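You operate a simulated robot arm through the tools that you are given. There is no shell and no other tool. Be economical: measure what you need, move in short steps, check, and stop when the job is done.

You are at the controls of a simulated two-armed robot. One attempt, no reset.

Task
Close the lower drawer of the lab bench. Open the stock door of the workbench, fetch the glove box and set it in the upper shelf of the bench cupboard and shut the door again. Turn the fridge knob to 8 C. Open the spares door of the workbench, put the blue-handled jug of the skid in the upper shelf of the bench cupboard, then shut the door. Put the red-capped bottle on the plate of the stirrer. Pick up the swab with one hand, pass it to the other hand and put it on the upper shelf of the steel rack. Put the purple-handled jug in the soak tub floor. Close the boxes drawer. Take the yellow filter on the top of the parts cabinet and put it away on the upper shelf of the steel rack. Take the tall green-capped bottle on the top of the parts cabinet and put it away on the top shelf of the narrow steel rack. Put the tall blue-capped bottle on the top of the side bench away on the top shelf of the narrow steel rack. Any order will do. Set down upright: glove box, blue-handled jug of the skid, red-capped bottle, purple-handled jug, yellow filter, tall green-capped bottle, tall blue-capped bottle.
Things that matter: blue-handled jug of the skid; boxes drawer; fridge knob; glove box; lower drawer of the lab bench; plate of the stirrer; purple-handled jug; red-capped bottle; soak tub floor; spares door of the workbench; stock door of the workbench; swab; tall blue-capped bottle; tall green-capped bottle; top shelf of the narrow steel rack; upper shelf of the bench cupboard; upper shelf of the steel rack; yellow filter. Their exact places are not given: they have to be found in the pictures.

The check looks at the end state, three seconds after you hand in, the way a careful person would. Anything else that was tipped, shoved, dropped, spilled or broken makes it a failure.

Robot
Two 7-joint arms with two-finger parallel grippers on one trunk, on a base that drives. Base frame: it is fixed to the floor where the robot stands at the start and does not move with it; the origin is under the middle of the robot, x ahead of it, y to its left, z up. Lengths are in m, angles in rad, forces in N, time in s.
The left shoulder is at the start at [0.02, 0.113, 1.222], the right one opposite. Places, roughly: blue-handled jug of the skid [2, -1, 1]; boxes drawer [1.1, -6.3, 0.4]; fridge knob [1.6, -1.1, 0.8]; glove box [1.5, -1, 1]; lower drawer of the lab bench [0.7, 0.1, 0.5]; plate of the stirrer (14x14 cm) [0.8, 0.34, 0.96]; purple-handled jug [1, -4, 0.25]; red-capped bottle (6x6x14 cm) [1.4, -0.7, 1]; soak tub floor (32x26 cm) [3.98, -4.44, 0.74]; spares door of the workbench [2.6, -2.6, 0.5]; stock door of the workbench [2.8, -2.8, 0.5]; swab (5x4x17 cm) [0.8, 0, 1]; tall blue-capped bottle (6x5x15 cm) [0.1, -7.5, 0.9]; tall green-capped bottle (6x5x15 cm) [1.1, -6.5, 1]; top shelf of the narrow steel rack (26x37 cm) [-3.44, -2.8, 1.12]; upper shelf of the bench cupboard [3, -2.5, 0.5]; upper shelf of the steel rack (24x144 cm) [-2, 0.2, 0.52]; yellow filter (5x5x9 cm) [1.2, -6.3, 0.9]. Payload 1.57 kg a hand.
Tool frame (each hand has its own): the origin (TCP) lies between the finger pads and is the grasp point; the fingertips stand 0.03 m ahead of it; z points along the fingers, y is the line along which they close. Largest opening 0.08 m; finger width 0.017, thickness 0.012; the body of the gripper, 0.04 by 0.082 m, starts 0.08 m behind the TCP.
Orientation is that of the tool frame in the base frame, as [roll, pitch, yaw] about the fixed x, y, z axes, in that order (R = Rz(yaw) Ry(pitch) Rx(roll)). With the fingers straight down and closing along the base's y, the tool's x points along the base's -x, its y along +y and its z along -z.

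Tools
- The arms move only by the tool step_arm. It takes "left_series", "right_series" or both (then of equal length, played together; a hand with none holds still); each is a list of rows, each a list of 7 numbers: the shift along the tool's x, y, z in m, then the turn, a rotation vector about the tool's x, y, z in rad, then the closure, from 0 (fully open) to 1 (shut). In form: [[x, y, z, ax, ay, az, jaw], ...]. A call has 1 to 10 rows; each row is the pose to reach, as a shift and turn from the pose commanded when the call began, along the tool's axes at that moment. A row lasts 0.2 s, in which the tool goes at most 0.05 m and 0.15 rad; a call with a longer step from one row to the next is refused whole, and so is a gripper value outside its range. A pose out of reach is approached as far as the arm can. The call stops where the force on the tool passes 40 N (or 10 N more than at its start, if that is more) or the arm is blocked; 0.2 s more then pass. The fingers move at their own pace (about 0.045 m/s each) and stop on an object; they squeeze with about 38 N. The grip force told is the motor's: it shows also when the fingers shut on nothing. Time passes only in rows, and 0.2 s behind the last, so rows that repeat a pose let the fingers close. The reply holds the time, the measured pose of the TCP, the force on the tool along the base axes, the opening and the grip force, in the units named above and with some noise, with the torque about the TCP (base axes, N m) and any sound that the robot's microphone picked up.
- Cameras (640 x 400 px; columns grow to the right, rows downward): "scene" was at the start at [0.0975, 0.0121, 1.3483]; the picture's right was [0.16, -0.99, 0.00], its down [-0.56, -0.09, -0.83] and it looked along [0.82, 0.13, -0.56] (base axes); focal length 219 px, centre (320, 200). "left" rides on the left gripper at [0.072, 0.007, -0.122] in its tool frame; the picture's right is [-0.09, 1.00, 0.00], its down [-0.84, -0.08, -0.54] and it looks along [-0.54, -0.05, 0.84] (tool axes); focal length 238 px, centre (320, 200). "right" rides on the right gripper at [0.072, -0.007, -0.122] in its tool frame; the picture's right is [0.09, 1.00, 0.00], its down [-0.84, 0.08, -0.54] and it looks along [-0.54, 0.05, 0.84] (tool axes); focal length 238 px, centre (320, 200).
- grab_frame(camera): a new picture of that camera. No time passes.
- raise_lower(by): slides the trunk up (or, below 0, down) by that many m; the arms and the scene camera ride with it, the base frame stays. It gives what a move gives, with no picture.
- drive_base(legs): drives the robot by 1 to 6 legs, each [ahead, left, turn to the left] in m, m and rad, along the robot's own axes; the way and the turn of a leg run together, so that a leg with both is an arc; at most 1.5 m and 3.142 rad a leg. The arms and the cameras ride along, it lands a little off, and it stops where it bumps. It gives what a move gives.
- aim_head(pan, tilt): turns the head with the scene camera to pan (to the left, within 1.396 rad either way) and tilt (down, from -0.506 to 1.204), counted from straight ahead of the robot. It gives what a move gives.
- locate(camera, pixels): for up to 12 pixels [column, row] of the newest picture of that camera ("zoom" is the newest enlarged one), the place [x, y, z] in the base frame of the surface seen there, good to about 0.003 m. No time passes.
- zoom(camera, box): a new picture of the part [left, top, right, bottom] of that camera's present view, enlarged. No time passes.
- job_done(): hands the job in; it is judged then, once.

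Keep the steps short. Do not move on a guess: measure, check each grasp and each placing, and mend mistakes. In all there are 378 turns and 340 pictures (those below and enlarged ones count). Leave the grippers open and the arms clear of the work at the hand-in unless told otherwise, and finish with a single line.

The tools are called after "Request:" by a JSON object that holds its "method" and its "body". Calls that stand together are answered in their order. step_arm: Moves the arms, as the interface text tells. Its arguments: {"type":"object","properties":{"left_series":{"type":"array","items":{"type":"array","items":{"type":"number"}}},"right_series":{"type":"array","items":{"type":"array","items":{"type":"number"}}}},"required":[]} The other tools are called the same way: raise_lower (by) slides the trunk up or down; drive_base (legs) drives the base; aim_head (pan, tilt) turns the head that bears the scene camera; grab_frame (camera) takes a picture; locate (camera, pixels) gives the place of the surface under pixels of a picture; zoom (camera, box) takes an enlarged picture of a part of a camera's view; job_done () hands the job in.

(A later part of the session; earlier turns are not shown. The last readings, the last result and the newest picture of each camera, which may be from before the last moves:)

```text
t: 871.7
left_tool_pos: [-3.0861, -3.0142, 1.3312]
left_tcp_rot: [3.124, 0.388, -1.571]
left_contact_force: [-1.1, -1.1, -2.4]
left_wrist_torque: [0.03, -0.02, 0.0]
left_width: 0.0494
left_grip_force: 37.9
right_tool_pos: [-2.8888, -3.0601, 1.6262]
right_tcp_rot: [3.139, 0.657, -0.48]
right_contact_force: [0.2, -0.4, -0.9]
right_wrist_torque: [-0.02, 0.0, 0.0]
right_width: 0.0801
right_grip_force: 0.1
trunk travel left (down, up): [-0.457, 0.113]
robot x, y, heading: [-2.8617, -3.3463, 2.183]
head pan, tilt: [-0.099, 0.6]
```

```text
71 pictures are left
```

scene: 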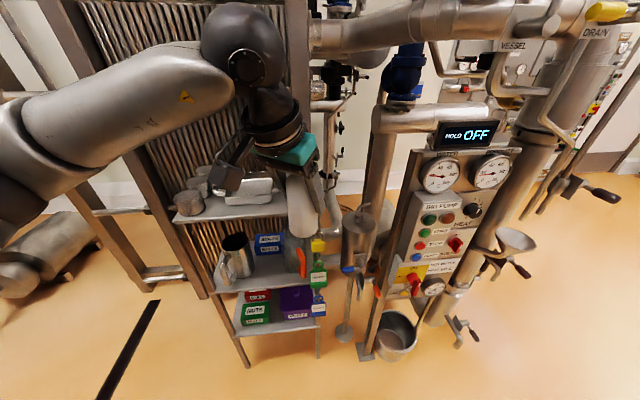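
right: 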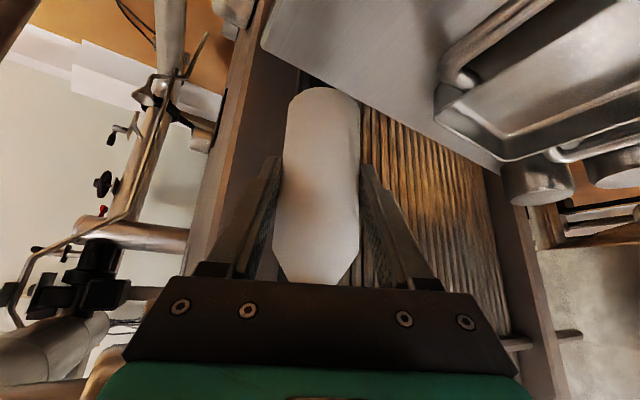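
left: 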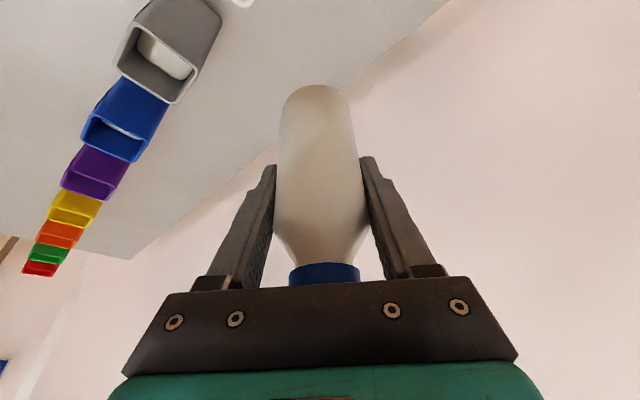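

Blue bottle is lined up. Raise 5 cm, go over the red-capped bottle to the slot between it and the green one (u −4.268, l −0.275).

Request:
{"method": "raise_lower", "body": {"by": 0.05}}

Request:
{"method": "drive_base", "body": {"legs": [[0.2, 0.004, 0.012]]}}

Request:
{"method": "grab_frame", "body": {"camera": "left"}}

Request:
{"method": "grab_frame", "body": {"camera": "scene"}}

```text
t: 872.6
left_tool_pos: [-3.0859, -3.013, 1.3819]
left_tcp_rot: [3.123, 0.386, -1.571]
left_contact_force: [0.2, 0.6, -1.8]
left_wrist_torque: [0.0, 0.01, -0.02]
left_width: 0.0491
left_grip_force: 38.4
right_tool_pos: [-2.8898, -3.0591, 1.6764]
right_tcp_rot: [3.14, 0.658, -0.48]
right_contact_force: [0.2, -0.2, 0.3]
right_wrist_torque: [-0.01, 0.0, -0.01]
right_width: 0.08
right_grip_force: 0.2
trunk travel left (down, up): [-0.507, 0.063]
robot x, y, heading: [-2.8652, -3.3513, 2.183]
head pan, tilt: [-0.099, 0.6]
```

```text
t: 874.2
left_tool_pos: [-3.2081, -2.8573, 1.3815]
left_tcp_rot: [3.124, 0.386, -1.557]
left_contact_force: [0.6, -0.2, -1.7]
left_wrist_torque: [-0.01, 0.02, 0.03]
left_width: 0.0492
left_grip_force: 37.9
right_tool_pos: [-3.0107, -2.9003, 1.6762]
right_tcp_rot: [3.139, 0.657, -0.467]
right_contact_force: [0.8, 0.3, 0.8]
right_wrist_torque: [0.0, 0.02, -0.01]
right_width: 0.0803
right_grip_force: 0.1
trunk travel left (down, up): [-0.507, 0.063]
robot x, y, heading: [-2.9817, -3.1917, 2.195]
head pan, tilt: [-0.099, 0.6]
```

```text
70 pictures are left
```

left: 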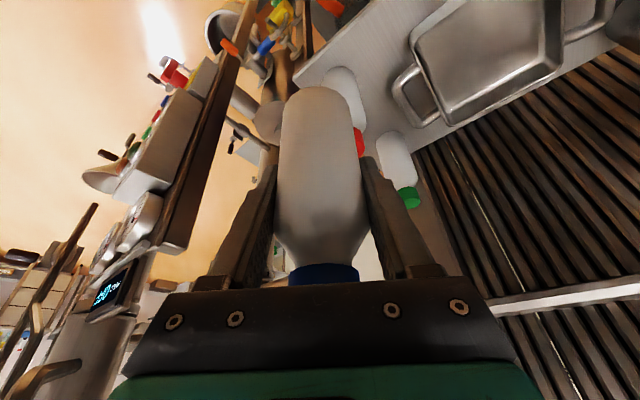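

```text
69 pictures are left
```

scene: 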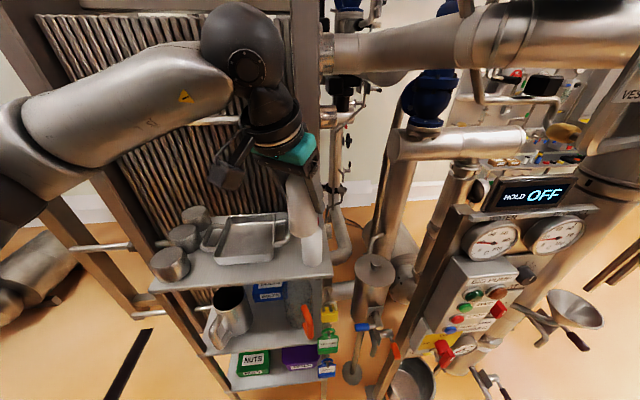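

Request:
{"method": "locate", "body": {"camera": "left", "pixels": [[361, 143], [350, 90], [408, 197], [395, 160], [385, 145], [405, 90]]}}

Request:
{"method": "drive_base", "body": {"legs": [[0.163, -0.005, 0]]}}

Request:
{"method": "grab_frame", "body": {"camera": "left"}}

Request:
{"method": "zoom", "body": {"camera": "scene", "box": [200, 150, 400, 320]}}

```text
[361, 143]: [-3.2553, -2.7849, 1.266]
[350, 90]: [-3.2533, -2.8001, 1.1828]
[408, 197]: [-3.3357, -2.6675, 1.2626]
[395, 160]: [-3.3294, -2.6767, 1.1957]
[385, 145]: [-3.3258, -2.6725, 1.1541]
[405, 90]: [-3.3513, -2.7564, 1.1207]
```

```text
t: 875.8
left_tool_pos: [-3.3046, -2.7399, 1.3837]
left_tcp_rot: [3.128, 0.396, -1.557]
left_contact_force: [-0.2, -0.2, -1.3]
left_wrist_torque: [0.02, -0.01, -0.03]
left_width: 0.049
left_grip_force: 38.0
right_tool_pos: [-3.1085, -2.7871, 1.6814]
right_tcp_rot: [-3.119, 0.665, -0.45]
right_contact_force: [-0.3, 0.2, -0.1]
right_wrist_torque: [0.03, 0.01, -0.01]
right_width: 0.0803
right_grip_force: 0.1
trunk travel left (down, up): [-0.507, 0.063]
robot x, y, heading: [-3.0756, -3.0519, 2.189]
head pan, tilt: [-0.099, 0.6]
stopped in leg 1: the robot was blocked; the commanded pose is now the measured one
```

```text
68 pictures are left
```

left: 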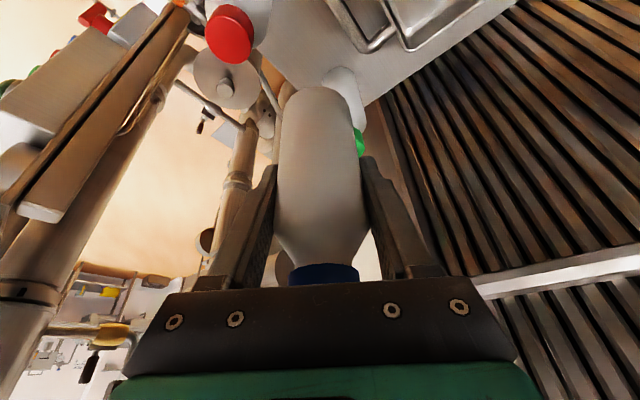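

```text
2.35 times, centred on (300, 235) of scene
```

zoom: 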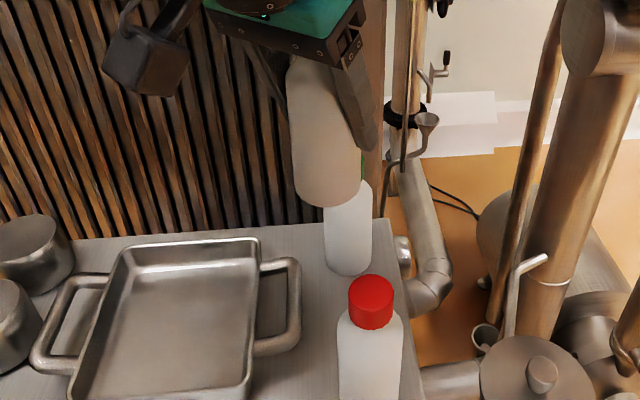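

The right arm brushed the overhead pipe. I retract it 8 cm, then nudge the base 1.5 cm right and 1.2 cm forward.

Request:
{"method": "step_arm", "body": {"right_series": [[0.028, 0.018, -0.022, 0, 0, 0, 0], [0.056, 0.037, -0.043, 0, 0, 0, 0]]}}

Request:
{"method": "drive_base", "body": {"legs": [[0.012, -0.016, 0]]}}

Request:
{"method": "zoom", "body": {"camera": "scene", "box": [200, 150, 400, 320]}}

```text
t: 876.4
left_tool_pos: [-3.3096, -2.7314, 1.3823]
left_tcp_rot: [3.132, 0.39, -1.555]
left_contact_force: [0.4, 0.8, -1.9]
left_wrist_torque: [-0.05, 0.02, -0.02]
left_width: 0.0491
left_grip_force: 38.4
right_tool_pos: [-3.0667, -2.8423, 1.6789]
right_tcp_rot: [-3.123, 0.656, -0.453]
right_contact_force: [0.4, 0.3, 0.8]
right_wrist_torque: [0.0, 0.0, 0.01]
right_width: 0.0798
right_grip_force: 0.0
trunk travel left (down, up): [-0.507, 0.063]
robot x, y, heading: [-3.0703, -3.0563, 2.199]
head pan, tilt: [-0.099, 0.6]
```

```text
t: 877.1
left_tool_pos: [-3.3097, -2.7294, 1.3815]
left_tcp_rot: [3.128, 0.39, -1.555]
left_contact_force: [0.2, 0.3, -2.2]
left_wrist_torque: [-0.04, 0.01, 0.02]
left_width: 0.0493
left_grip_force: 38.0
right_tool_pos: [-3.0669, -2.8415, 1.6786]
right_tcp_rot: [-3.12, 0.656, -0.447]
right_contact_force: [0.1, -0.4, 0.2]
right_wrist_torque: [-0.01, 0.04, -0.01]
right_width: 0.0801
right_grip_force: 0.1
trunk travel left (down, up): [-0.507, 0.063]
robot x, y, heading: [-3.0715, -3.0514, 2.195]
head pan, tilt: [-0.099, 0.6]
stopped in leg 1: the robot was blocked; the commanded pose is now the measured one
```

```text
2.35 times, centred on (300, 235) of scene
```

zoom: 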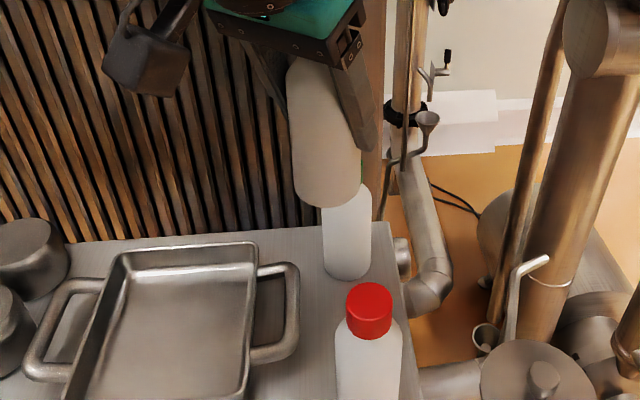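

The base is held by the panel on the right, but l is right (−0.277). I shift the left hand 1.3 cm with the arm and lower with the arm.

Request:
{"method": "step_arm", "body": {"left_series": [[-0.0069, -0.0107, 0.0028, 0, 0, 0, 1], [0.0083, -0.0107, 0.0398, 0, 0, 0, 1], [0.0235, -0.0107, 0.0768, 0, 0, 0, 1], [0.0387, -0.0107, 0.1138, 0, 0, 0, 1], [0.05, -0.0107, 0.1415, 0, 0, 0, 1]]}}

Request:
{"method": "grab_frame", "body": {"camera": "left"}}

Request:
{"method": "zoom", "body": {"camera": "scene", "box": [200, 150, 400, 320]}}

```text
t: 878.3
left_tool_pos: [-3.3008, -2.7226, 1.2307]
left_tcp_rot: [3.13, 0.393, -1.555]
left_contact_force: [-0.2, 0.5, -2.7]
left_wrist_torque: [-0.02, 0.0, 0.0]
left_width: 0.0488
left_grip_force: 37.8
right_tool_pos: [-3.0659, -2.8417, 1.6781]
right_tcp_rot: [-3.119, 0.658, -0.449]
right_contact_force: [0.0, -1.1, -0.4]
right_wrist_torque: [-0.01, -0.03, -0.01]
right_width: 0.08
right_grip_force: 0.0
trunk travel left (down, up): [-0.507, 0.063]
robot x, y, heading: [-3.0713, -3.0506, 2.194]
head pan, tilt: [-0.099, 0.6]
```

```text
65 pictures are left
```

left: 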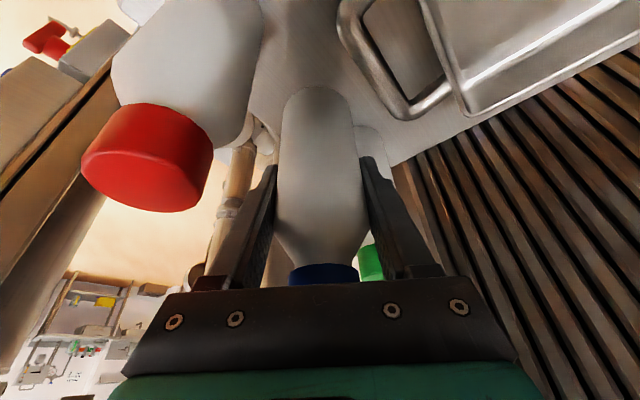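

```text
2.35 times, centred on (300, 235) of scene
```

zoom: 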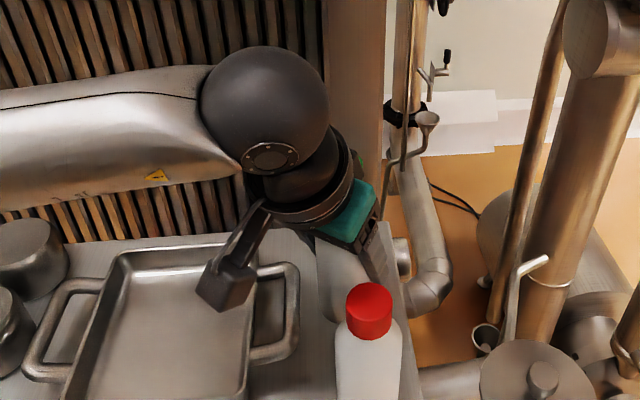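

Request:
{"method": "step_arm", "body": {"left_series": [[0.0045, 0, 0.011, 0, 0, 0, 1], [0.009, 0, 0.022, 0, 0, 0, 1]]}}

Request:
{"method": "step_arm", "body": {"left_series": [[0.0015, 0, 0.0037, 0, 0, 0, 1]]}}

```text
t: 878.9
left_tool_pos: [-3.3007, -2.7225, 1.2078]
left_tcp_rot: [3.131, 0.394, -1.555]
left_contact_force: [-0.6, -0.1, -2.0]
left_wrist_torque: [0.01, 0.0, 0.03]
left_width: 0.049
left_grip_force: 37.6
right_tool_pos: [-3.0675, -2.8431, 1.679]
right_tcp_rot: [-3.119, 0.66, -0.45]
right_contact_force: [0.6, -0.4, -0.3]
right_wrist_torque: [0.02, 0.0, -0.01]
right_width: 0.0801
right_grip_force: 0.1
trunk travel left (down, up): [-0.507, 0.063]
robot x, y, heading: [-3.0753, -3.0519, 2.197]
head pan, tilt: [-0.099, 0.6]
```

```text
t: 879.3
left_tool_pos: [-3.2999, -2.7217, 1.2037]
left_tcp_rot: [3.132, 0.392, -1.555]
left_contact_force: [-0.4, -0.3, -1.8]
left_wrist_torque: [-0.01, -0.02, 0.01]
left_width: 0.0489
left_grip_force: 38.3
right_tool_pos: [-3.0661, -2.8424, 1.6791]
right_tcp_rot: [-3.12, 0.657, -0.45]
right_contact_force: [-0.2, -0.9, 0.7]
right_wrist_torque: [-0.03, -0.04, -0.01]
right_width: 0.0798
right_grip_force: 0.0
trunk travel left (down, up): [-0.507, 0.063]
robot x, y, heading: [-3.0711, -3.0549, 2.194]
head pan, tilt: [-0.099, 0.6]
```

Request:
{"method": "step_arm", "body": {"left_series": [[0.0015, 0, 0.0037, 0, 0, 0, 1]]}}

Request:
{"method": "step_arm", "body": {"left_series": [[0.0015, 0, 0.0037, 0, 0, 0, 1]]}}

```text
t: 879.7
left_tool_pos: [-3.2993, -2.7232, 1.1992]
left_tcp_rot: [3.132, 0.391, -1.556]
left_contact_force: [-0.4, -0.8, 0.9]
left_wrist_torque: [-0.1, -0.13, -0.04]
left_width: 0.0493
left_grip_force: 38.2
right_tool_pos: [-3.067, -2.8431, 1.679]
right_tcp_rot: [-3.121, 0.658, -0.449]
right_contact_force: [-0.3, 0.2, -0.3]
right_wrist_torque: [-0.01, 0.02, 0.01]
right_width: 0.0799
right_grip_force: 0.1
trunk travel left (down, up): [-0.507, 0.063]
robot x, y, heading: [-3.0757, -3.0519, 2.191]
head pan, tilt: [-0.099, 0.6]
```

```text
t: 880.1
left_tool_pos: [-3.2983, -2.7206, 1.1994]
left_tcp_rot: [3.134, 0.402, -1.554]
left_contact_force: [-3.8, -4.9, 27.9]
left_wrist_torque: [-1.21, -1.4, -0.26]
left_width: 0.049
left_grip_force: 37.5
right_tool_pos: [-3.0675, -2.8426, 1.6785]
right_tcp_rot: [-3.12, 0.657, -0.451]
right_contact_force: [-0.3, 0.0, -0.3]
right_wrist_torque: [0.01, 0.0, -0.01]
right_width: 0.0799
right_grip_force: 0.2
trunk travel left (down, up): [-0.507, 0.063]
robot x, y, heading: [-3.074, -3.0546, 2.195]
head pan, tilt: [-0.099, 0.6]
```

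Firm contact. I ease back up 3.5 mm and release with a small opening.

Request:
{"method": "step_arm", "body": {"left_series": [[-0.0014, 0, -0.0034, 0, 0, 0, 1], [-0.0014, 0, -0.0034, 0, 0, 0, 0.3], [-0.0014, 0, -0.0034, 0, 0, 0, 0.22], [-0.0014, 0, -0.0034, 0, 0, 0, 0.22]]}}

Request:
{"method": "grab_frame", "body": {"camera": "left"}}

```text
t: 881.1
left_tool_pos: [-3.3004, -2.7229, 1.1999]
left_tcp_rot: [3.13, 0.392, -1.554]
left_contact_force: [-0.2, 2.2, 10.6]
left_wrist_torque: [-0.64, -0.5, 0.06]
left_width: 0.0624
left_grip_force: 0.1
right_tool_pos: [-3.066, -2.8431, 1.6779]
right_tcp_rot: [-3.12, 0.658, -0.45]
right_contact_force: [0.8, 0.4, 0.1]
right_wrist_torque: [0.01, 0.03, 0.01]
right_width: 0.08
right_grip_force: 0.0
trunk travel left (down, up): [-0.507, 0.063]
robot x, y, heading: [-3.0763, -3.0564, 2.199]
head pan, tilt: [-0.099, 0.6]
```

```text
63 pictures are left
```

left: 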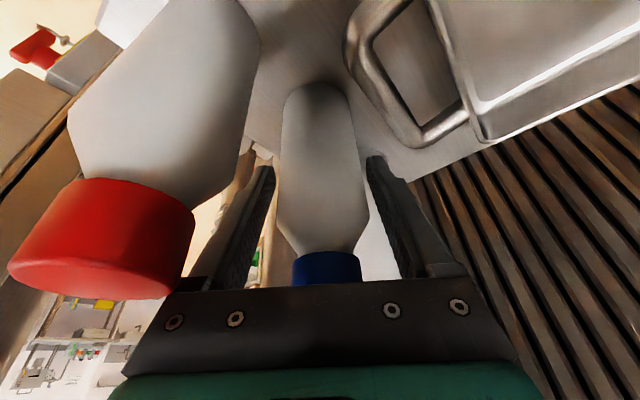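

Request:
{"method": "step_arm", "body": {"left_series": [[-0.0038, 0, -0.00925, 0, 0, 0, 0.2], [-0.011, 0, -0.028, 0, 0, 0, 0.2], [-0.023, 0, -0.056, 0, 0, 0, 0.2], [-0.038, 0, -0.0925, 0, 0, 0, 0.2], [-0.053, 0, -0.13, 0, 0, 0, 0.2], [-0.068, 0, -0.167, 0, 0, 0, 0.2]]}}

Request:
{"method": "zoom", "body": {"camera": "scene", "box": [200, 150, 400, 320]}}

Request:
{"method": "grab_frame", "body": {"camera": "left"}}

```text
t: 882.5
left_tool_pos: [-3.2965, -2.724, 1.3799]
left_tcp_rot: [3.133, 0.392, -1.555]
left_contact_force: [-0.5, -0.3, -0.9]
left_wrist_torque: [-0.01, 0.02, 0.04]
left_width: 0.0639
left_grip_force: 0.1
right_tool_pos: [-3.0654, -2.8426, 1.6774]
right_tcp_rot: [-3.12, 0.657, -0.448]
right_contact_force: [-0.4, 0.2, 0.5]
right_wrist_torque: [-0.02, 0.0, 0.02]
right_width: 0.0802
right_grip_force: 0.0
trunk travel left (down, up): [-0.507, 0.063]
robot x, y, heading: [-3.0751, -3.051, 2.195]
head pan, tilt: [-0.099, 0.6]
```

```text
2.35 times, centred on (300, 235) of scene
```

zoom: 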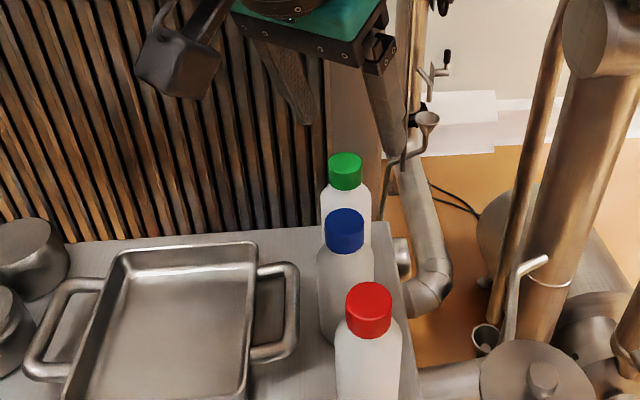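

```text
61 pictures are left
```

left: 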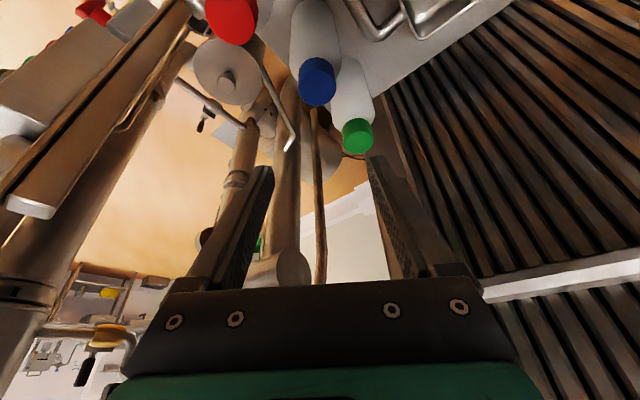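

All three stand. I check the red-capped neighbour's position against before, then retreat.

Request:
{"method": "locate", "body": {"camera": "zoom", "pixels": [[368, 370], [340, 370], [345, 290], [345, 235], [300, 290]]}}

Request:
{"method": "drive_base", "body": {"legs": [[-0.37, 0.01, 0], [0, -0.9, 0], [0, -0.95, 0]]}}

Request:
{"method": "aim_head", "body": {"pan": 1.2, "tilt": 0.3}}

Request:
{"method": "grab_frame", "body": {"camera": "scene"}}

```text
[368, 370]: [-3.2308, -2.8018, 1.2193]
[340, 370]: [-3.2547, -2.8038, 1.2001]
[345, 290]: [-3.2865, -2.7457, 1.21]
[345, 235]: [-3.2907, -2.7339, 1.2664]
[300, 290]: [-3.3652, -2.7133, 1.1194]
```

```text
t: 893.8
left_tool_pos: [-1.5717, -1.9387, 1.38]
left_tcp_rot: [3.126, 0.386, -1.564]
left_contact_force: [-0.2, 0.5, -0.3]
left_wrist_torque: [0.01, -0.01, 0.01]
left_width: 0.0639
left_grip_force: 0.0
right_tool_pos: [-1.3381, -2.0566, 1.6762]
right_tcp_rot: [-3.133, 0.661, -0.465]
right_contact_force: [0.5, -0.1, 0.1]
right_wrist_torque: [0.01, 0.0, -0.04]
right_width: 0.0801
right_grip_force: 0.2
trunk travel left (down, up): [-0.507, 0.063]
robot x, y, heading: [-1.3573, -2.2811, 2.192]
head pan, tilt: [-0.099, 0.6]
```

```text
t: 895.3
left_tool_pos: [-1.5717, -1.9393, 1.3792]
left_tcp_rot: [3.124, 0.387, -1.564]
left_contact_force: [-0.2, 0.4, -0.4]
left_wrist_torque: [0.01, 0.02, 0.03]
left_width: 0.0641
left_grip_force: 0.0
right_tool_pos: [-1.3387, -2.0558, 1.6767]
right_tcp_rot: [-3.133, 0.66, -0.464]
right_contact_force: [0.4, 0.3, -0.7]
right_wrist_torque: [0.0, 0.01, 0.02]
right_width: 0.0803
right_grip_force: 0.1
trunk travel left (down, up): [-0.507, 0.063]
robot x, y, heading: [-1.3538, -2.2762, 2.189]
head pan, tilt: [1.201, 0.3]
```

```text
60 pictures are left
```

scene: 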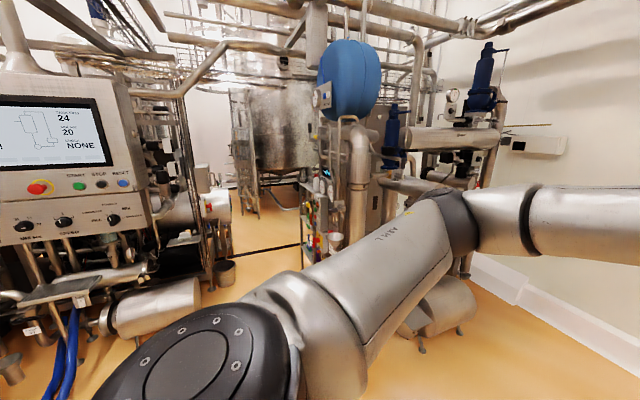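

The neighbour is unmoved. Now I re-check the WASTE bin I had to push back, from the aisle behind the table.

Request:
{"method": "drive_base", "body": {"legs": [[0, 0, 1.57], [0, 0, 1.57], [1.2, 0, 0], [1.2, 0, 0]]}}

Request:
{"method": "aim_head", "body": {"pan": 1.1, "tilt": 0.75}}

Request:
{"method": "grab_frame", "body": {"camera": "scene"}}

```text
t: 914.7
left_tool_pos: [0.215, -4.6133, 1.3789]
left_tcp_rot: [3.123, 0.385, 1.551]
left_contact_force: [-0.6, 0.8, 0.1]
left_wrist_torque: [0.01, 0.0, 0.03]
left_width: 0.064
left_grip_force: 0.0
right_tool_pos: [-0.015, -4.4894, 1.6774]
right_tcp_rot: [-3.135, 0.66, 2.653]
right_contact_force: [0.4, -0.1, -0.7]
right_wrist_torque: [0.01, -0.01, -0.01]
right_width: 0.0801
right_grip_force: 0.0
trunk travel left (down, up): [-0.507, 0.063]
robot x, y, heading: [0.0083, -4.269, -0.976]
head pan, tilt: [1.201, 0.3]
```

```text
t: 915.6
left_tool_pos: [0.2144, -4.6126, 1.3794]
left_tcp_rot: [3.125, 0.385, 1.551]
left_contact_force: [-0.1, -0.1, 0.2]
left_wrist_torque: [0.0, 0.0, 0.0]
left_width: 0.0641
left_grip_force: 0.0
right_tool_pos: [-0.0158, -4.4897, 1.677]
right_tcp_rot: [-3.133, 0.66, 2.653]
right_contact_force: [-0.1, -0.3, -0.6]
right_wrist_torque: [0.03, 0.01, -0.01]
right_width: 0.0802
right_grip_force: 0.1
trunk travel left (down, up): [-0.507, 0.063]
robot x, y, heading: [0.0137, -4.268, -0.983]
head pan, tilt: [1.1, 0.75]
```

```text
59 pictures are left
```

scene: 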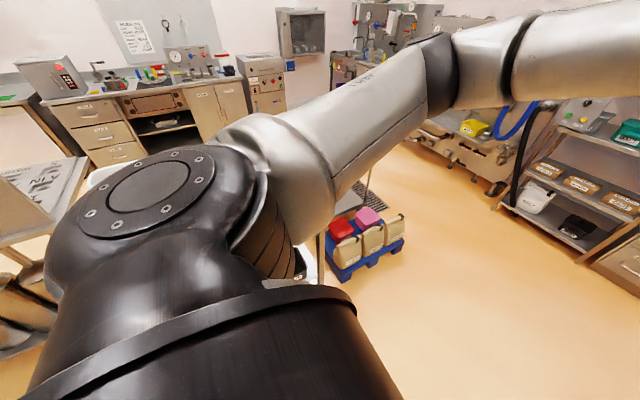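

Request:
{"method": "drive_base", "body": {"legs": [[0, 0, 1.58]]}}

Request:
{"method": "aim_head", "body": {"pan": -0.1, "tilt": 0.75}}

Request:
{"method": "grab_frame", "body": {"camera": "scene"}}

Request:
{"method": "zoom", "body": {"camera": "scene", "box": [200, 180, 440, 360]}}

```text
t: 919.9
left_tool_pos: [0.3479, -4.0543, 1.3785]
left_tcp_rot: [3.126, 0.386, -3.136]
left_contact_force: [0.3, -0.1, 0.9]
left_wrist_torque: [0.0, 0.0, 0.02]
left_width: 0.0641
left_grip_force: 0.0
right_tool_pos: [0.2302, -4.2872, 1.6772]
right_tcp_rot: [-3.131, 0.662, -2.035]
right_contact_force: [-0.1, 0.1, -0.1]
right_wrist_torque: [0.03, 0.04, 0.0]
right_width: 0.0802
right_grip_force: 0.1
trunk travel left (down, up): [-0.507, 0.063]
robot x, y, heading: [0.0071, -4.2689, 0.613]
head pan, tilt: [1.1, 0.75]
```

```text
t: 921.3
left_tool_pos: [0.3484, -4.0554, 1.3788]
left_tcp_rot: [3.123, 0.385, -3.136]
left_contact_force: [-0.1, -0.7, -0.6]
left_wrist_torque: [0.0, -0.03, -0.02]
left_width: 0.0638
left_grip_force: 0.0
right_tool_pos: [0.2303, -4.2862, 1.6765]
right_tcp_rot: [-3.133, 0.662, -2.034]
right_contact_force: [0.3, 0.5, 0.0]
right_wrist_torque: [0.01, 0.02, 0.01]
right_width: 0.0802
right_grip_force: 0.1
trunk travel left (down, up): [-0.507, 0.063]
robot x, y, heading: [0.0064, -4.2708, 0.614]
head pan, tilt: [-0.099, 0.75]
```

```text
58 pictures are left
```

scene: 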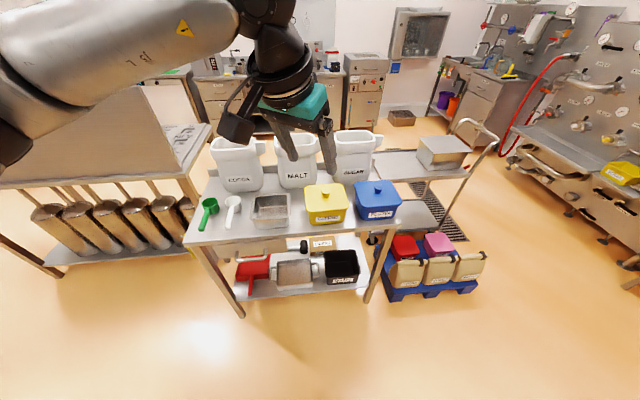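

```text
2.22 times, centred on (320, 270) of scene
```

zoom: 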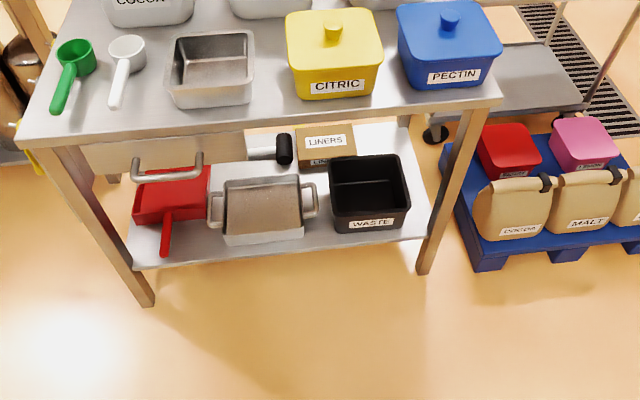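

Request:
{"method": "locate", "body": {"camera": "zoom", "pixels": [[396, 157], [407, 205], [333, 215], [331, 165], [317, 205], [403, 180], [335, 230], [400, 225]]}}

```text
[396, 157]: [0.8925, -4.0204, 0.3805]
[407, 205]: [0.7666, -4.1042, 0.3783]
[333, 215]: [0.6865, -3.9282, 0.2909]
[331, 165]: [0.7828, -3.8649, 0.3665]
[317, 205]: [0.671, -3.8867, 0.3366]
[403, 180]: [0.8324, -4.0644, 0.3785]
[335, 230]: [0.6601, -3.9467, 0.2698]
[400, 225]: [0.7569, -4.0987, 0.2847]
```

The bin's depth and angle match, but it sits ~2.5 cm toward the pan. I'll nudge it back from inside with the closed left fingers. First re-aim the left tool straight at 0.70 pitch and lower the trunk.

Request:
{"method": "step_arm", "body": {"left_series": [[0, 0, 0, -0.063, -0.061, -0.105, 0.6], [0, 0, 0, -0.126, -0.122, -0.209, 1], [0, 0, 0, -0.189, -0.183, -0.314, 1], [0, 0, 0, -0.252, -0.243, -0.418, 1], [0, 0, 0, -0.3156, -0.3042, -0.523, 1]]}}

Request:
{"method": "raise_lower", "body": {"by": -0.4}}

Request:
{"method": "raise_lower", "body": {"by": -0.1}}

Request:
{"method": "step_arm", "body": {"left_series": [[0.025, 0, 0.038, 0, 0, 0, 1], [0.05, 0, 0.077, 0, 0, 0, 1], [0.075, 0, 0.115, 0, 0, 0, 1], [0.1, 0, 0.153, 0, 0, 0, 1], [0.125, 0, 0.192, 0, 0, 0, 1], [0.15, 0, 0.23, 0, 0, 0, 1], [0.175, 0, 0.268, 0, 0, 0, 1], [0.2, 0, 0.307, 0, 0, 0, 1], [0.225, 0, 0.345, 0, 0, 0, 1], [0.25, 0, 0.38, 0, 0, 0, 1]]}}

```text
t: 922.5
left_tool_pos: [0.349, -4.0554, 1.3798]
left_tcp_rot: [3.125, 0.712, -2.53]
left_contact_force: [1.1, -0.2, 0.4]
left_wrist_torque: [-0.01, 0.01, 0.02]
left_width: 0.0001
left_grip_force: 21.4
right_tool_pos: [0.23, -4.2878, 1.6781]
right_tcp_rot: [-3.132, 0.661, -2.035]
right_contact_force: [0.1, 0.3, 0.2]
right_wrist_torque: [0.02, 0.02, -0.02]
right_width: 0.08
right_grip_force: 0.1
trunk travel left (down, up): [-0.507, 0.063]
robot x, y, heading: [0.0091, -4.2693, 0.615]
head pan, tilt: [-0.099, 0.75]
```

```text
t: 926.3
left_tool_pos: [0.3495, -4.0544, 0.978]
left_tcp_rot: [3.125, 0.708, -2.533]
left_contact_force: [0.5, 0.4, -0.1]
left_wrist_torque: [0.02, -0.01, 0.05]
left_width: 0.0
left_grip_force: 21.0
right_tool_pos: [0.2308, -4.2881, 1.2767]
right_tcp_rot: [-3.133, 0.663, -2.035]
right_contact_force: [0.9, -0.5, -0.9]
right_wrist_torque: [0.0, 0.01, -0.01]
right_width: 0.0801
right_grip_force: 0.1
trunk travel left (down, up): [-0.107, 0.463]
robot x, y, heading: [0.0114, -4.2649, 0.62]
head pan, tilt: [-0.099, 0.75]
```

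```text
t: 927.7
left_tool_pos: [0.3481, -4.0544, 0.8783]
left_tcp_rot: [3.125, 0.709, -2.533]
left_contact_force: [0.2, -0.5, 0.2]
left_wrist_torque: [-0.01, -0.04, -0.02]
left_width: 0.0001
left_grip_force: 21.0
right_tool_pos: [0.2301, -4.2876, 1.1763]
right_tcp_rot: [-3.134, 0.662, -2.036]
right_contact_force: [0.2, -0.3, 0.6]
right_wrist_torque: [0.02, 0.01, -0.02]
right_width: 0.0802
right_grip_force: 0.0
trunk travel left (down, up): [-0.007, 0.563]
robot x, y, heading: [0.0079, -4.2662, 0.615]
head pan, tilt: [-0.099, 0.75]
```

```text
t: 929.9
left_tool_pos: [0.393, -4.0154, 0.428]
left_tcp_rot: [3.124, 0.71, -2.534]
left_contact_force: [0.9, -0.3, -1.1]
left_wrist_torque: [-0.01, 0.0, 0.02]
left_width: 0.0
left_grip_force: 21.2
right_tool_pos: [0.2294, -4.2876, 1.1767]
right_tcp_rot: [-3.133, 0.661, -2.035]
right_contact_force: [0.4, 0.4, 0.4]
right_wrist_torque: [-0.03, 0.02, 0.03]
right_width: 0.08
right_grip_force: 0.0
trunk travel left (down, up): [-0.007, 0.563]
robot x, y, heading: [0.0113, -4.2673, 0.615]
head pan, tilt: [-0.099, 0.75]
```

Request:
{"method": "drive_base", "body": {"legs": [[0, -0.212, 0.008], [0.2, 0, 0]]}}

Request:
{"method": "grab_frame", "body": {"camera": "left"}}

```text
t: 932.7
left_tool_pos: [0.6759, -4.0676, 0.4286]
left_tcp_rot: [3.126, 0.709, -2.523]
left_contact_force: [0.1, 1.0, 1.1]
left_wrist_torque: [-0.01, 0.01, -0.04]
left_width: 0.0
left_grip_force: 21.3
right_tool_pos: [0.5158, -4.3404, 1.1776]
right_tcp_rot: [-3.133, 0.662, -2.025]
right_contact_force: [-0.6, -0.6, -0.2]
right_wrist_torque: [0.0, 0.0, 0.0]
right_width: 0.0801
right_grip_force: 0.1
trunk travel left (down, up): [-0.007, 0.563]
robot x, y, heading: [0.2952, -4.3243, 0.627]
head pan, tilt: [-0.099, 0.75]
```

```text
56 pictures are left
```

left: 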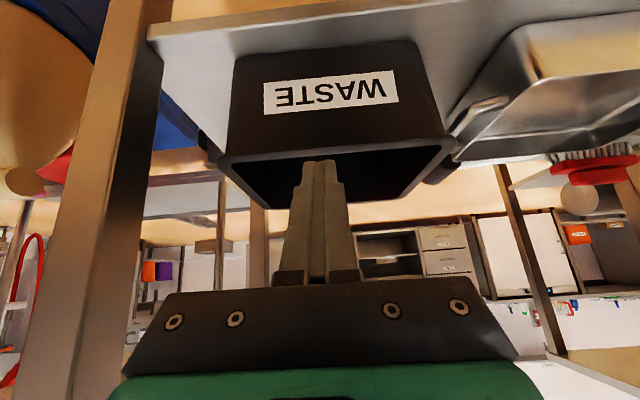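

Request:
{"method": "drive_base", "body": {"legs": [[0.13, 0, 0]]}}

Request:
{"method": "step_arm", "body": {"left_series": [[0.0195, 0, 0.023, 0, 0, 0, 1], [0.039, 0, 0.046, 0, 0, 0, 1]]}}

Request:
{"method": "grab_frame", "body": {"camera": "left"}}

```text
t: 934.0
left_tool_pos: [0.7815, -3.9929, 0.4283]
left_tcp_rot: [3.124, 0.71, -2.524]
left_contact_force: [0.0, -0.3, 0.0]
left_wrist_torque: [0.0, 0.0, 0.0]
left_width: 0.0
left_grip_force: 20.7
right_tool_pos: [0.6212, -4.2648, 1.1765]
right_tcp_rot: [-3.133, 0.662, -2.026]
right_contact_force: [0.5, -0.6, 0.1]
right_wrist_torque: [-0.01, -0.01, -0.02]
right_width: 0.0797
right_grip_force: 0.1
trunk travel left (down, up): [-0.007, 0.563]
robot x, y, heading: [0.3996, -4.2459, 0.625]
head pan, tilt: [-0.099, 0.75]
```

```text
t: 934.6
left_tool_pos: [0.7812, -3.991, 0.3686]
left_tcp_rot: [3.127, 0.708, -2.523]
left_contact_force: [0.4, 0.1, -0.3]
left_wrist_torque: [0.01, 0.03, 0.01]
left_width: 0.0
left_grip_force: 21.4
right_tool_pos: [0.6216, -4.2653, 1.1771]
right_tcp_rot: [-3.134, 0.662, -2.027]
right_contact_force: [0.0, 0.1, 0.2]
right_wrist_torque: [0.02, 0.02, 0.01]
right_width: 0.08
right_grip_force: 0.0
trunk travel left (down, up): [-0.007, 0.563]
robot x, y, heading: [0.402, -4.2496, 0.628]
head pan, tilt: [-0.099, 0.75]
```

```text
55 pictures are left
```

left: 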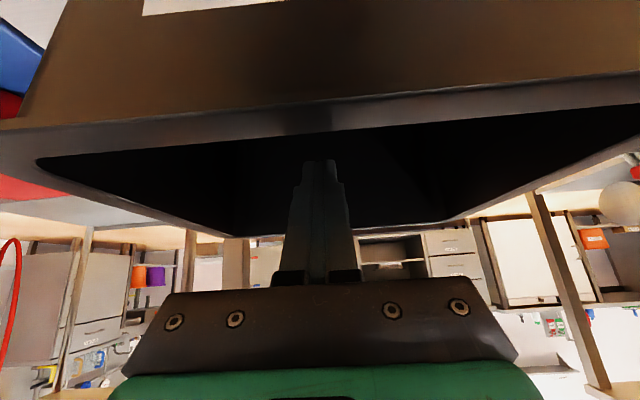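

Request:
{"method": "step_arm", "body": {"left_series": [[0, -0.025, 0, 0, 0, 0, 1], [0, -0.05, 0, 0, 0, 0, 1], [0, -0.065, 0, 0, 0, 0, 1], [0, -0.08, 0, 0, 0, 0, 1]]}}

Request:
{"method": "grab_frame", "body": {"camera": "left"}}

Request:
{"method": "grab_frame", "body": {"camera": "scene"}}

```text
t: 935.2
left_tool_pos: [0.7756, -3.8859, 0.3932]
left_tcp_rot: [2.959, 0.788, -2.524]
left_contact_force: [0.0, 0.4, -0.8]
left_wrist_torque: [-0.03, -0.01, -0.02]
left_width: 0.0001
left_grip_force: 21.8
left hand out of reach, approached as far as the arm can: row 1, 2, 3
right_tool_pos: [0.6216, -4.2647, 1.1772]
right_tcp_rot: [-3.131, 0.662, -2.025]
right_contact_force: [0.2, 0.5, 0.4]
right_wrist_torque: [-0.02, 0.0, 0.0]
right_width: 0.0799
right_grip_force: 0.1
trunk travel left (down, up): [-0.007, 0.563]
robot x, y, heading: [0.3993, -4.2502, 0.628]
head pan, tilt: [-0.099, 0.75]
stopped in row 3 (left hand): the arm was blocked; the commanded pose is now the measured one
```

```text
54 pictures are left
```

left: 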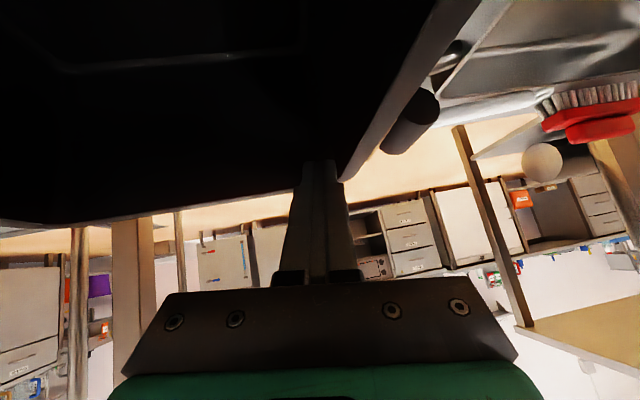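

```text
53 pictures are left
```

scene: 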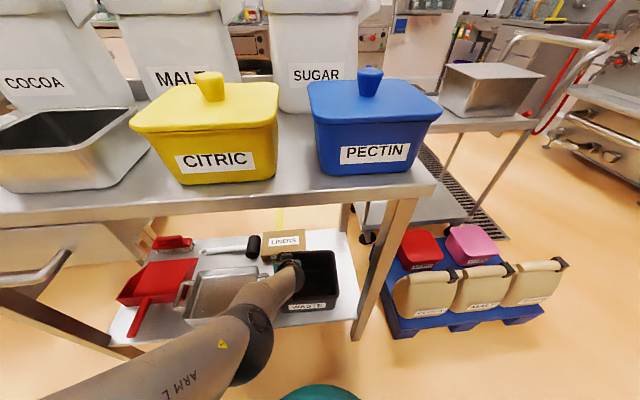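

The arm wandered the wrong way (reach limit). I check the bin before going on.

Request:
{"method": "zoom", "body": {"camera": "scene", "box": [220, 220, 380, 330]}}

Request:
{"method": "locate", "body": {"camera": "zoom", "pixels": [[460, 130], [465, 280], [465, 200], [260, 320], [330, 340], [455, 350]]}}

```text
3.64 times, centred on (300, 275) of scene
```

zoom: 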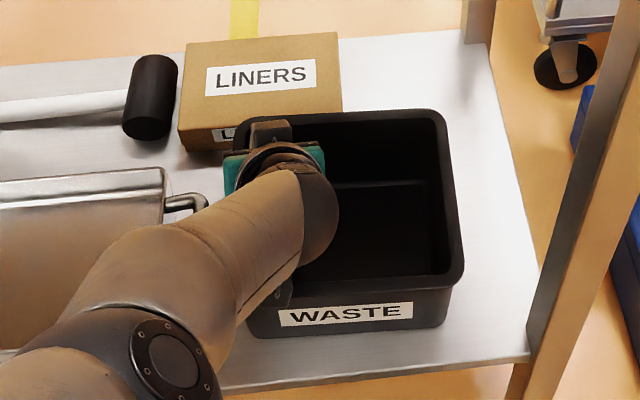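

```text
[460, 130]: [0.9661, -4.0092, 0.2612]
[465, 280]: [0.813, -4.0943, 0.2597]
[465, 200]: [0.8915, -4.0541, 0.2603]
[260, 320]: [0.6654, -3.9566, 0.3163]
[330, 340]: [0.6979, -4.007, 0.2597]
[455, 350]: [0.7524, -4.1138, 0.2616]
```

Request:
{"method": "step_arm", "body": {"left_series": [[0.007, 0, 0.007, 0, 0, 0, 1], [0.014, 0, 0.014, 0, 0, 0, 1]]}}

Request:
{"method": "drive_base", "body": {"legs": [[0, -0.12, 0]]}}

Request:
{"method": "zoom", "body": {"camera": "scene", "box": [220, 220, 380, 330]}}

```text
t: 935.8
left_tool_pos: [0.767, -3.8891, 0.3847]
left_tcp_rot: [2.97, 0.787, -2.524]
left_contact_force: [0.1, -0.6, 0.1]
left_wrist_torque: [0.02, -0.03, -0.02]
left_width: 0.0001
left_grip_force: 21.8
left hand out of reach, approached as far as the arm can: row 1, 2
right_tool_pos: [0.6205, -4.2642, 1.1768]
right_tcp_rot: [-3.134, 0.661, -2.026]
right_contact_force: [0.5, 1.1, 0.9]
right_wrist_torque: [0.01, -0.01, -0.01]
right_width: 0.0802
right_grip_force: 0.0
trunk travel left (down, up): [-0.007, 0.563]
robot x, y, heading: [0.3994, -4.2494, 0.629]
head pan, tilt: [-0.099, 0.75]
```

```text
t: 937.1
left_tool_pos: [0.8381, -3.9834, 0.3847]
left_tcp_rot: [2.966, 0.789, -2.526]
left_contact_force: [0.4, 0.2, -0.3]
left_wrist_torque: [0.02, 0.0, -0.02]
left_width: 0.0002
left_grip_force: 21.4
right_tool_pos: [0.6923, -4.3629, 1.1781]
right_tcp_rot: [-3.132, 0.662, -2.027]
right_contact_force: [0.9, 0.4, -0.4]
right_wrist_torque: [-0.02, 0.0, 0.02]
right_width: 0.0799
right_grip_force: 0.2
trunk travel left (down, up): [-0.007, 0.563]
robot x, y, heading: [0.4688, -4.3454, 0.626]
head pan, tilt: [-0.099, 0.75]
```

```text
3.64 times, centred on (300, 275) of scene
```

zoom: 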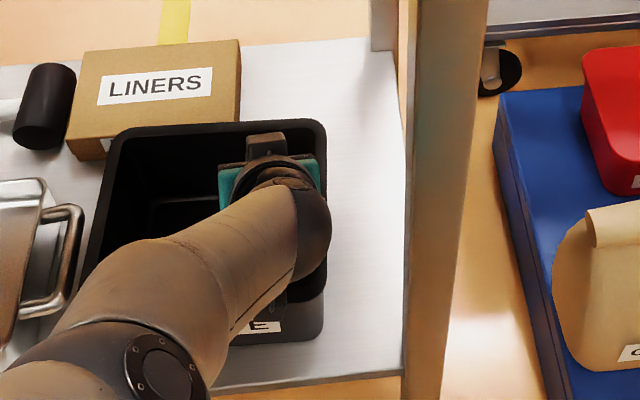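

Request:
{"method": "drive_base", "body": {"legs": [[-0.04, -0.02, 0], [0, -0.03, 0]]}}

Request:
{"method": "zoom", "body": {"camera": "scene", "box": [220, 210, 380, 320]}}

Request:
{"method": "locate", "body": {"camera": "zoom", "pixels": [[325, 180], [322, 160], [330, 220], [330, 250], [318, 150]]}}

```text
t: 938.4
left_tool_pos: [0.835, -4.0482, 0.3842]
left_tcp_rot: [2.968, 0.787, -2.524]
left_contact_force: [-0.4, 0.5, 0.1]
left_wrist_torque: [0.0, 0.02, 0.02]
left_width: 0.0
left_grip_force: 21.4
right_tool_pos: [0.6887, -4.4262, 1.1765]
right_tcp_rot: [-3.133, 0.661, -2.026]
right_contact_force: [0.1, -0.4, 0.0]
right_wrist_torque: [0.03, 0.02, 0.01]
right_width: 0.0802
right_grip_force: 0.1
trunk travel left (down, up): [-0.007, 0.563]
robot x, y, heading: [0.466, -4.4081, 0.626]
head pan, tilt: [-0.099, 0.75]
```

```text
3.64 times, centred on (300, 265) of scene
```

zoom: 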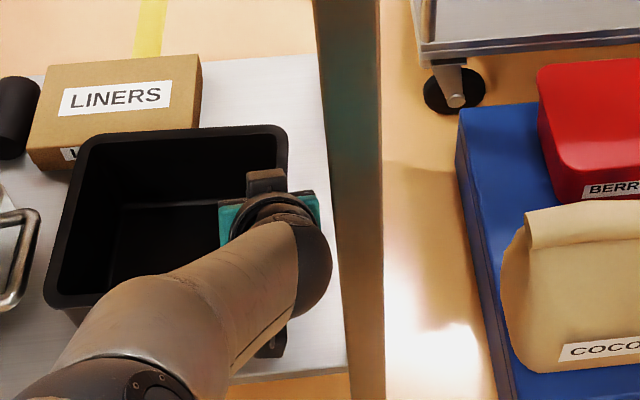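

```text
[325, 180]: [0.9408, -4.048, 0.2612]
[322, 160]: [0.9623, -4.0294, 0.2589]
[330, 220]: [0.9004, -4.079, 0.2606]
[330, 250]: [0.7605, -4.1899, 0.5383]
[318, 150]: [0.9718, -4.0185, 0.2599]
```

Request:
{"method": "locate", "body": {"camera": "zoom", "pixels": [[278, 132], [284, 150], [285, 165], [100, 140], [50, 290], [270, 128]]}}

Request:
{"method": "grab_frame", "body": {"camera": "left"}}

```text
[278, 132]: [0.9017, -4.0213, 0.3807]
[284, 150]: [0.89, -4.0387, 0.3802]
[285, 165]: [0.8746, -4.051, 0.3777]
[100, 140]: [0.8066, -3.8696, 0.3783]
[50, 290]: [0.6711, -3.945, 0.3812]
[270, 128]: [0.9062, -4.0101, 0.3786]
```

```text
49 pictures are left
```

left: 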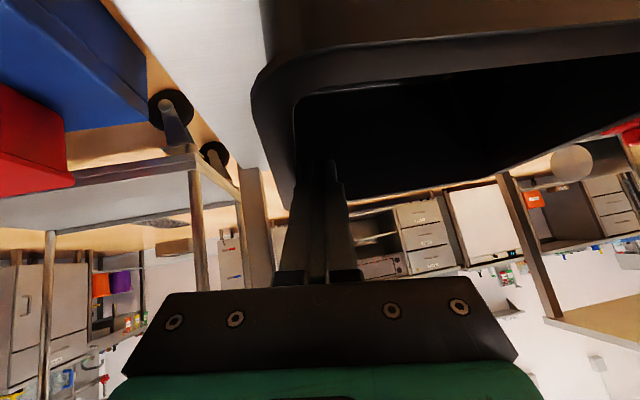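

It has moved ~1.2 cm the right way. One more centimetre, pushing nearer the middle.

Request:
{"method": "drive_base", "body": {"legs": [[-0.025, 0.004, 0], [0, -0.014, 0]]}}

Request:
{"method": "zoom", "body": {"camera": "scene", "box": [220, 210, 380, 320]}}

Request:
{"method": "locate", "body": {"camera": "zoom", "pixels": [[278, 122], [284, 140], [285, 155], [100, 130], [50, 280], [58, 240], [85, 160]]}}

```text
t: 939.6
left_tool_pos: [0.8202, -4.0709, 0.3848]
left_tcp_rot: [2.968, 0.787, -2.524]
left_contact_force: [0.1, -0.4, -1.3]
left_wrist_torque: [0.02, -0.02, 0.02]
left_width: 0.0
left_grip_force: 21.0
right_tool_pos: [0.675, -4.4499, 1.1769]
right_tcp_rot: [-3.133, 0.662, -2.028]
right_contact_force: [0.1, -0.2, 0.0]
right_wrist_torque: [-0.02, 0.01, -0.02]
right_width: 0.08
right_grip_force: 0.1
trunk travel left (down, up): [-0.007, 0.563]
robot x, y, heading: [0.452, -4.4364, 0.622]
head pan, tilt: [-0.099, 0.75]
```

```text
3.64 times, centred on (300, 265) of scene
```

zoom: 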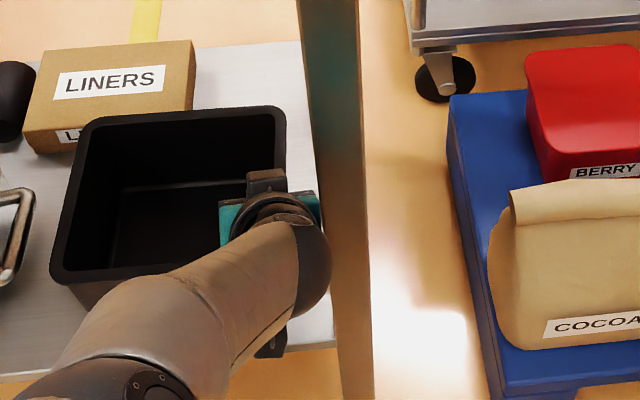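

```text
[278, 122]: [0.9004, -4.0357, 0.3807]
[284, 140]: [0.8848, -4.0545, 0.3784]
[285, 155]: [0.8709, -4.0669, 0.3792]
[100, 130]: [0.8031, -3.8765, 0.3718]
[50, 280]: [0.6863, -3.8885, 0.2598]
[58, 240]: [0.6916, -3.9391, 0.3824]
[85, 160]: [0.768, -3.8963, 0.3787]
```

The bin is back at its original line (l −3.806). Withdraw: slightly left, up, then back.

Request:
{"method": "drive_base", "body": {"legs": [[0, 0.03, 0]]}}

Request:
{"method": "raise_lower", "body": {"by": 0.07}}

Request:
{"method": "drive_base", "body": {"legs": [[-0.4, 0, 0]]}}

Request:
{"method": "grab_frame", "body": {"camera": "scene"}}

Request:
{"method": "zoom", "body": {"camera": "scene", "box": [180, 200, 400, 330]}}

```text
t: 940.4
left_tool_pos: [0.8026, -4.0477, 0.3843]
left_tcp_rot: [2.968, 0.787, -2.522]
left_contact_force: [0.4, 0.4, -0.1]
left_wrist_torque: [0.01, -0.01, -0.02]
left_width: 0.0001
left_grip_force: 20.8
right_tool_pos: [0.6564, -4.4245, 1.1761]
right_tcp_rot: [-3.133, 0.661, -2.024]
right_contact_force: [0.4, -0.2, 0.1]
right_wrist_torque: [-0.01, 0.0, -0.03]
right_width: 0.0802
right_grip_force: 0.2
trunk travel left (down, up): [-0.007, 0.563]
robot x, y, heading: [0.4372, -4.4088, 0.619]
head pan, tilt: [-0.099, 0.75]
```

```text
t: 941.5
left_tool_pos: [0.8032, -4.0466, 0.4541]
left_tcp_rot: [2.966, 0.787, -2.525]
left_contact_force: [-0.3, 0.2, 1.0]
left_wrist_torque: [0.02, -0.03, 0.0]
left_width: 0.0001
left_grip_force: 21.3
right_tool_pos: [0.6576, -4.4249, 1.2474]
right_tcp_rot: [-3.133, 0.66, -2.028]
right_contact_force: [0.1, 0.2, -0.8]
right_wrist_torque: [0.03, 0.02, 0.0]
right_width: 0.0801
right_grip_force: 0.0
trunk travel left (down, up): [-0.077, 0.493]
robot x, y, heading: [0.4339, -4.4081, 0.628]
head pan, tilt: [-0.099, 0.75]
```

```text
t: 944.0
left_tool_pos: [0.4796, -4.2797, 0.4554]
left_tcp_rot: [2.966, 0.788, -2.523]
left_contact_force: [0.3, -0.5, -0.5]
left_wrist_torque: [0.0, 0.0, 0.0]
left_width: 0.0
left_grip_force: 20.9
right_tool_pos: [0.3335, -4.6575, 1.2473]
right_tcp_rot: [-3.134, 0.663, -2.024]
right_contact_force: [0.5, 0.1, -0.3]
right_wrist_torque: [0.03, -0.02, 0.01]
right_width: 0.0799
right_grip_force: 0.1
trunk travel left (down, up): [-0.077, 0.493]
robot x, y, heading: [0.1083, -4.6388, 0.62]
head pan, tilt: [-0.099, 0.75]
```

```text
47 pictures are left
```

scene: 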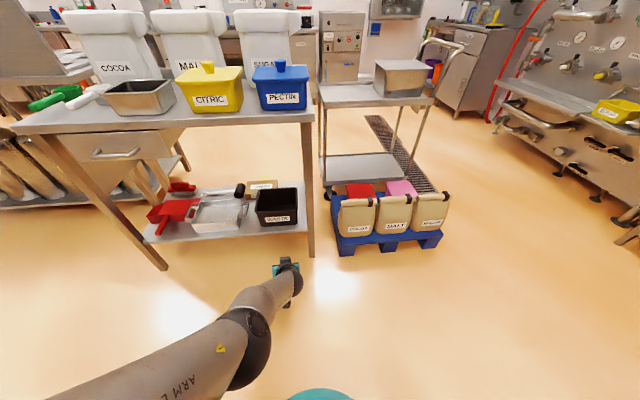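

```text
2.91 times, centred on (290, 265) of scene
```

zoom: 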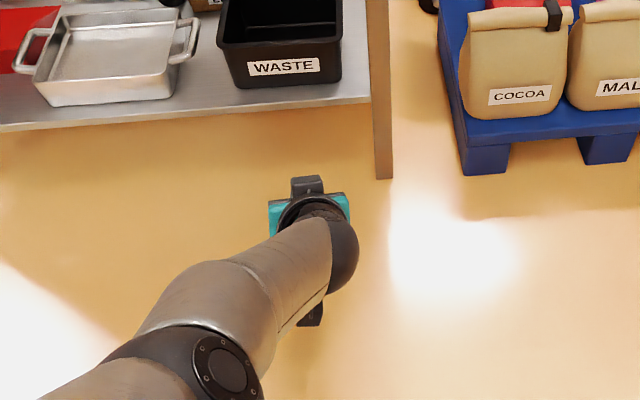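

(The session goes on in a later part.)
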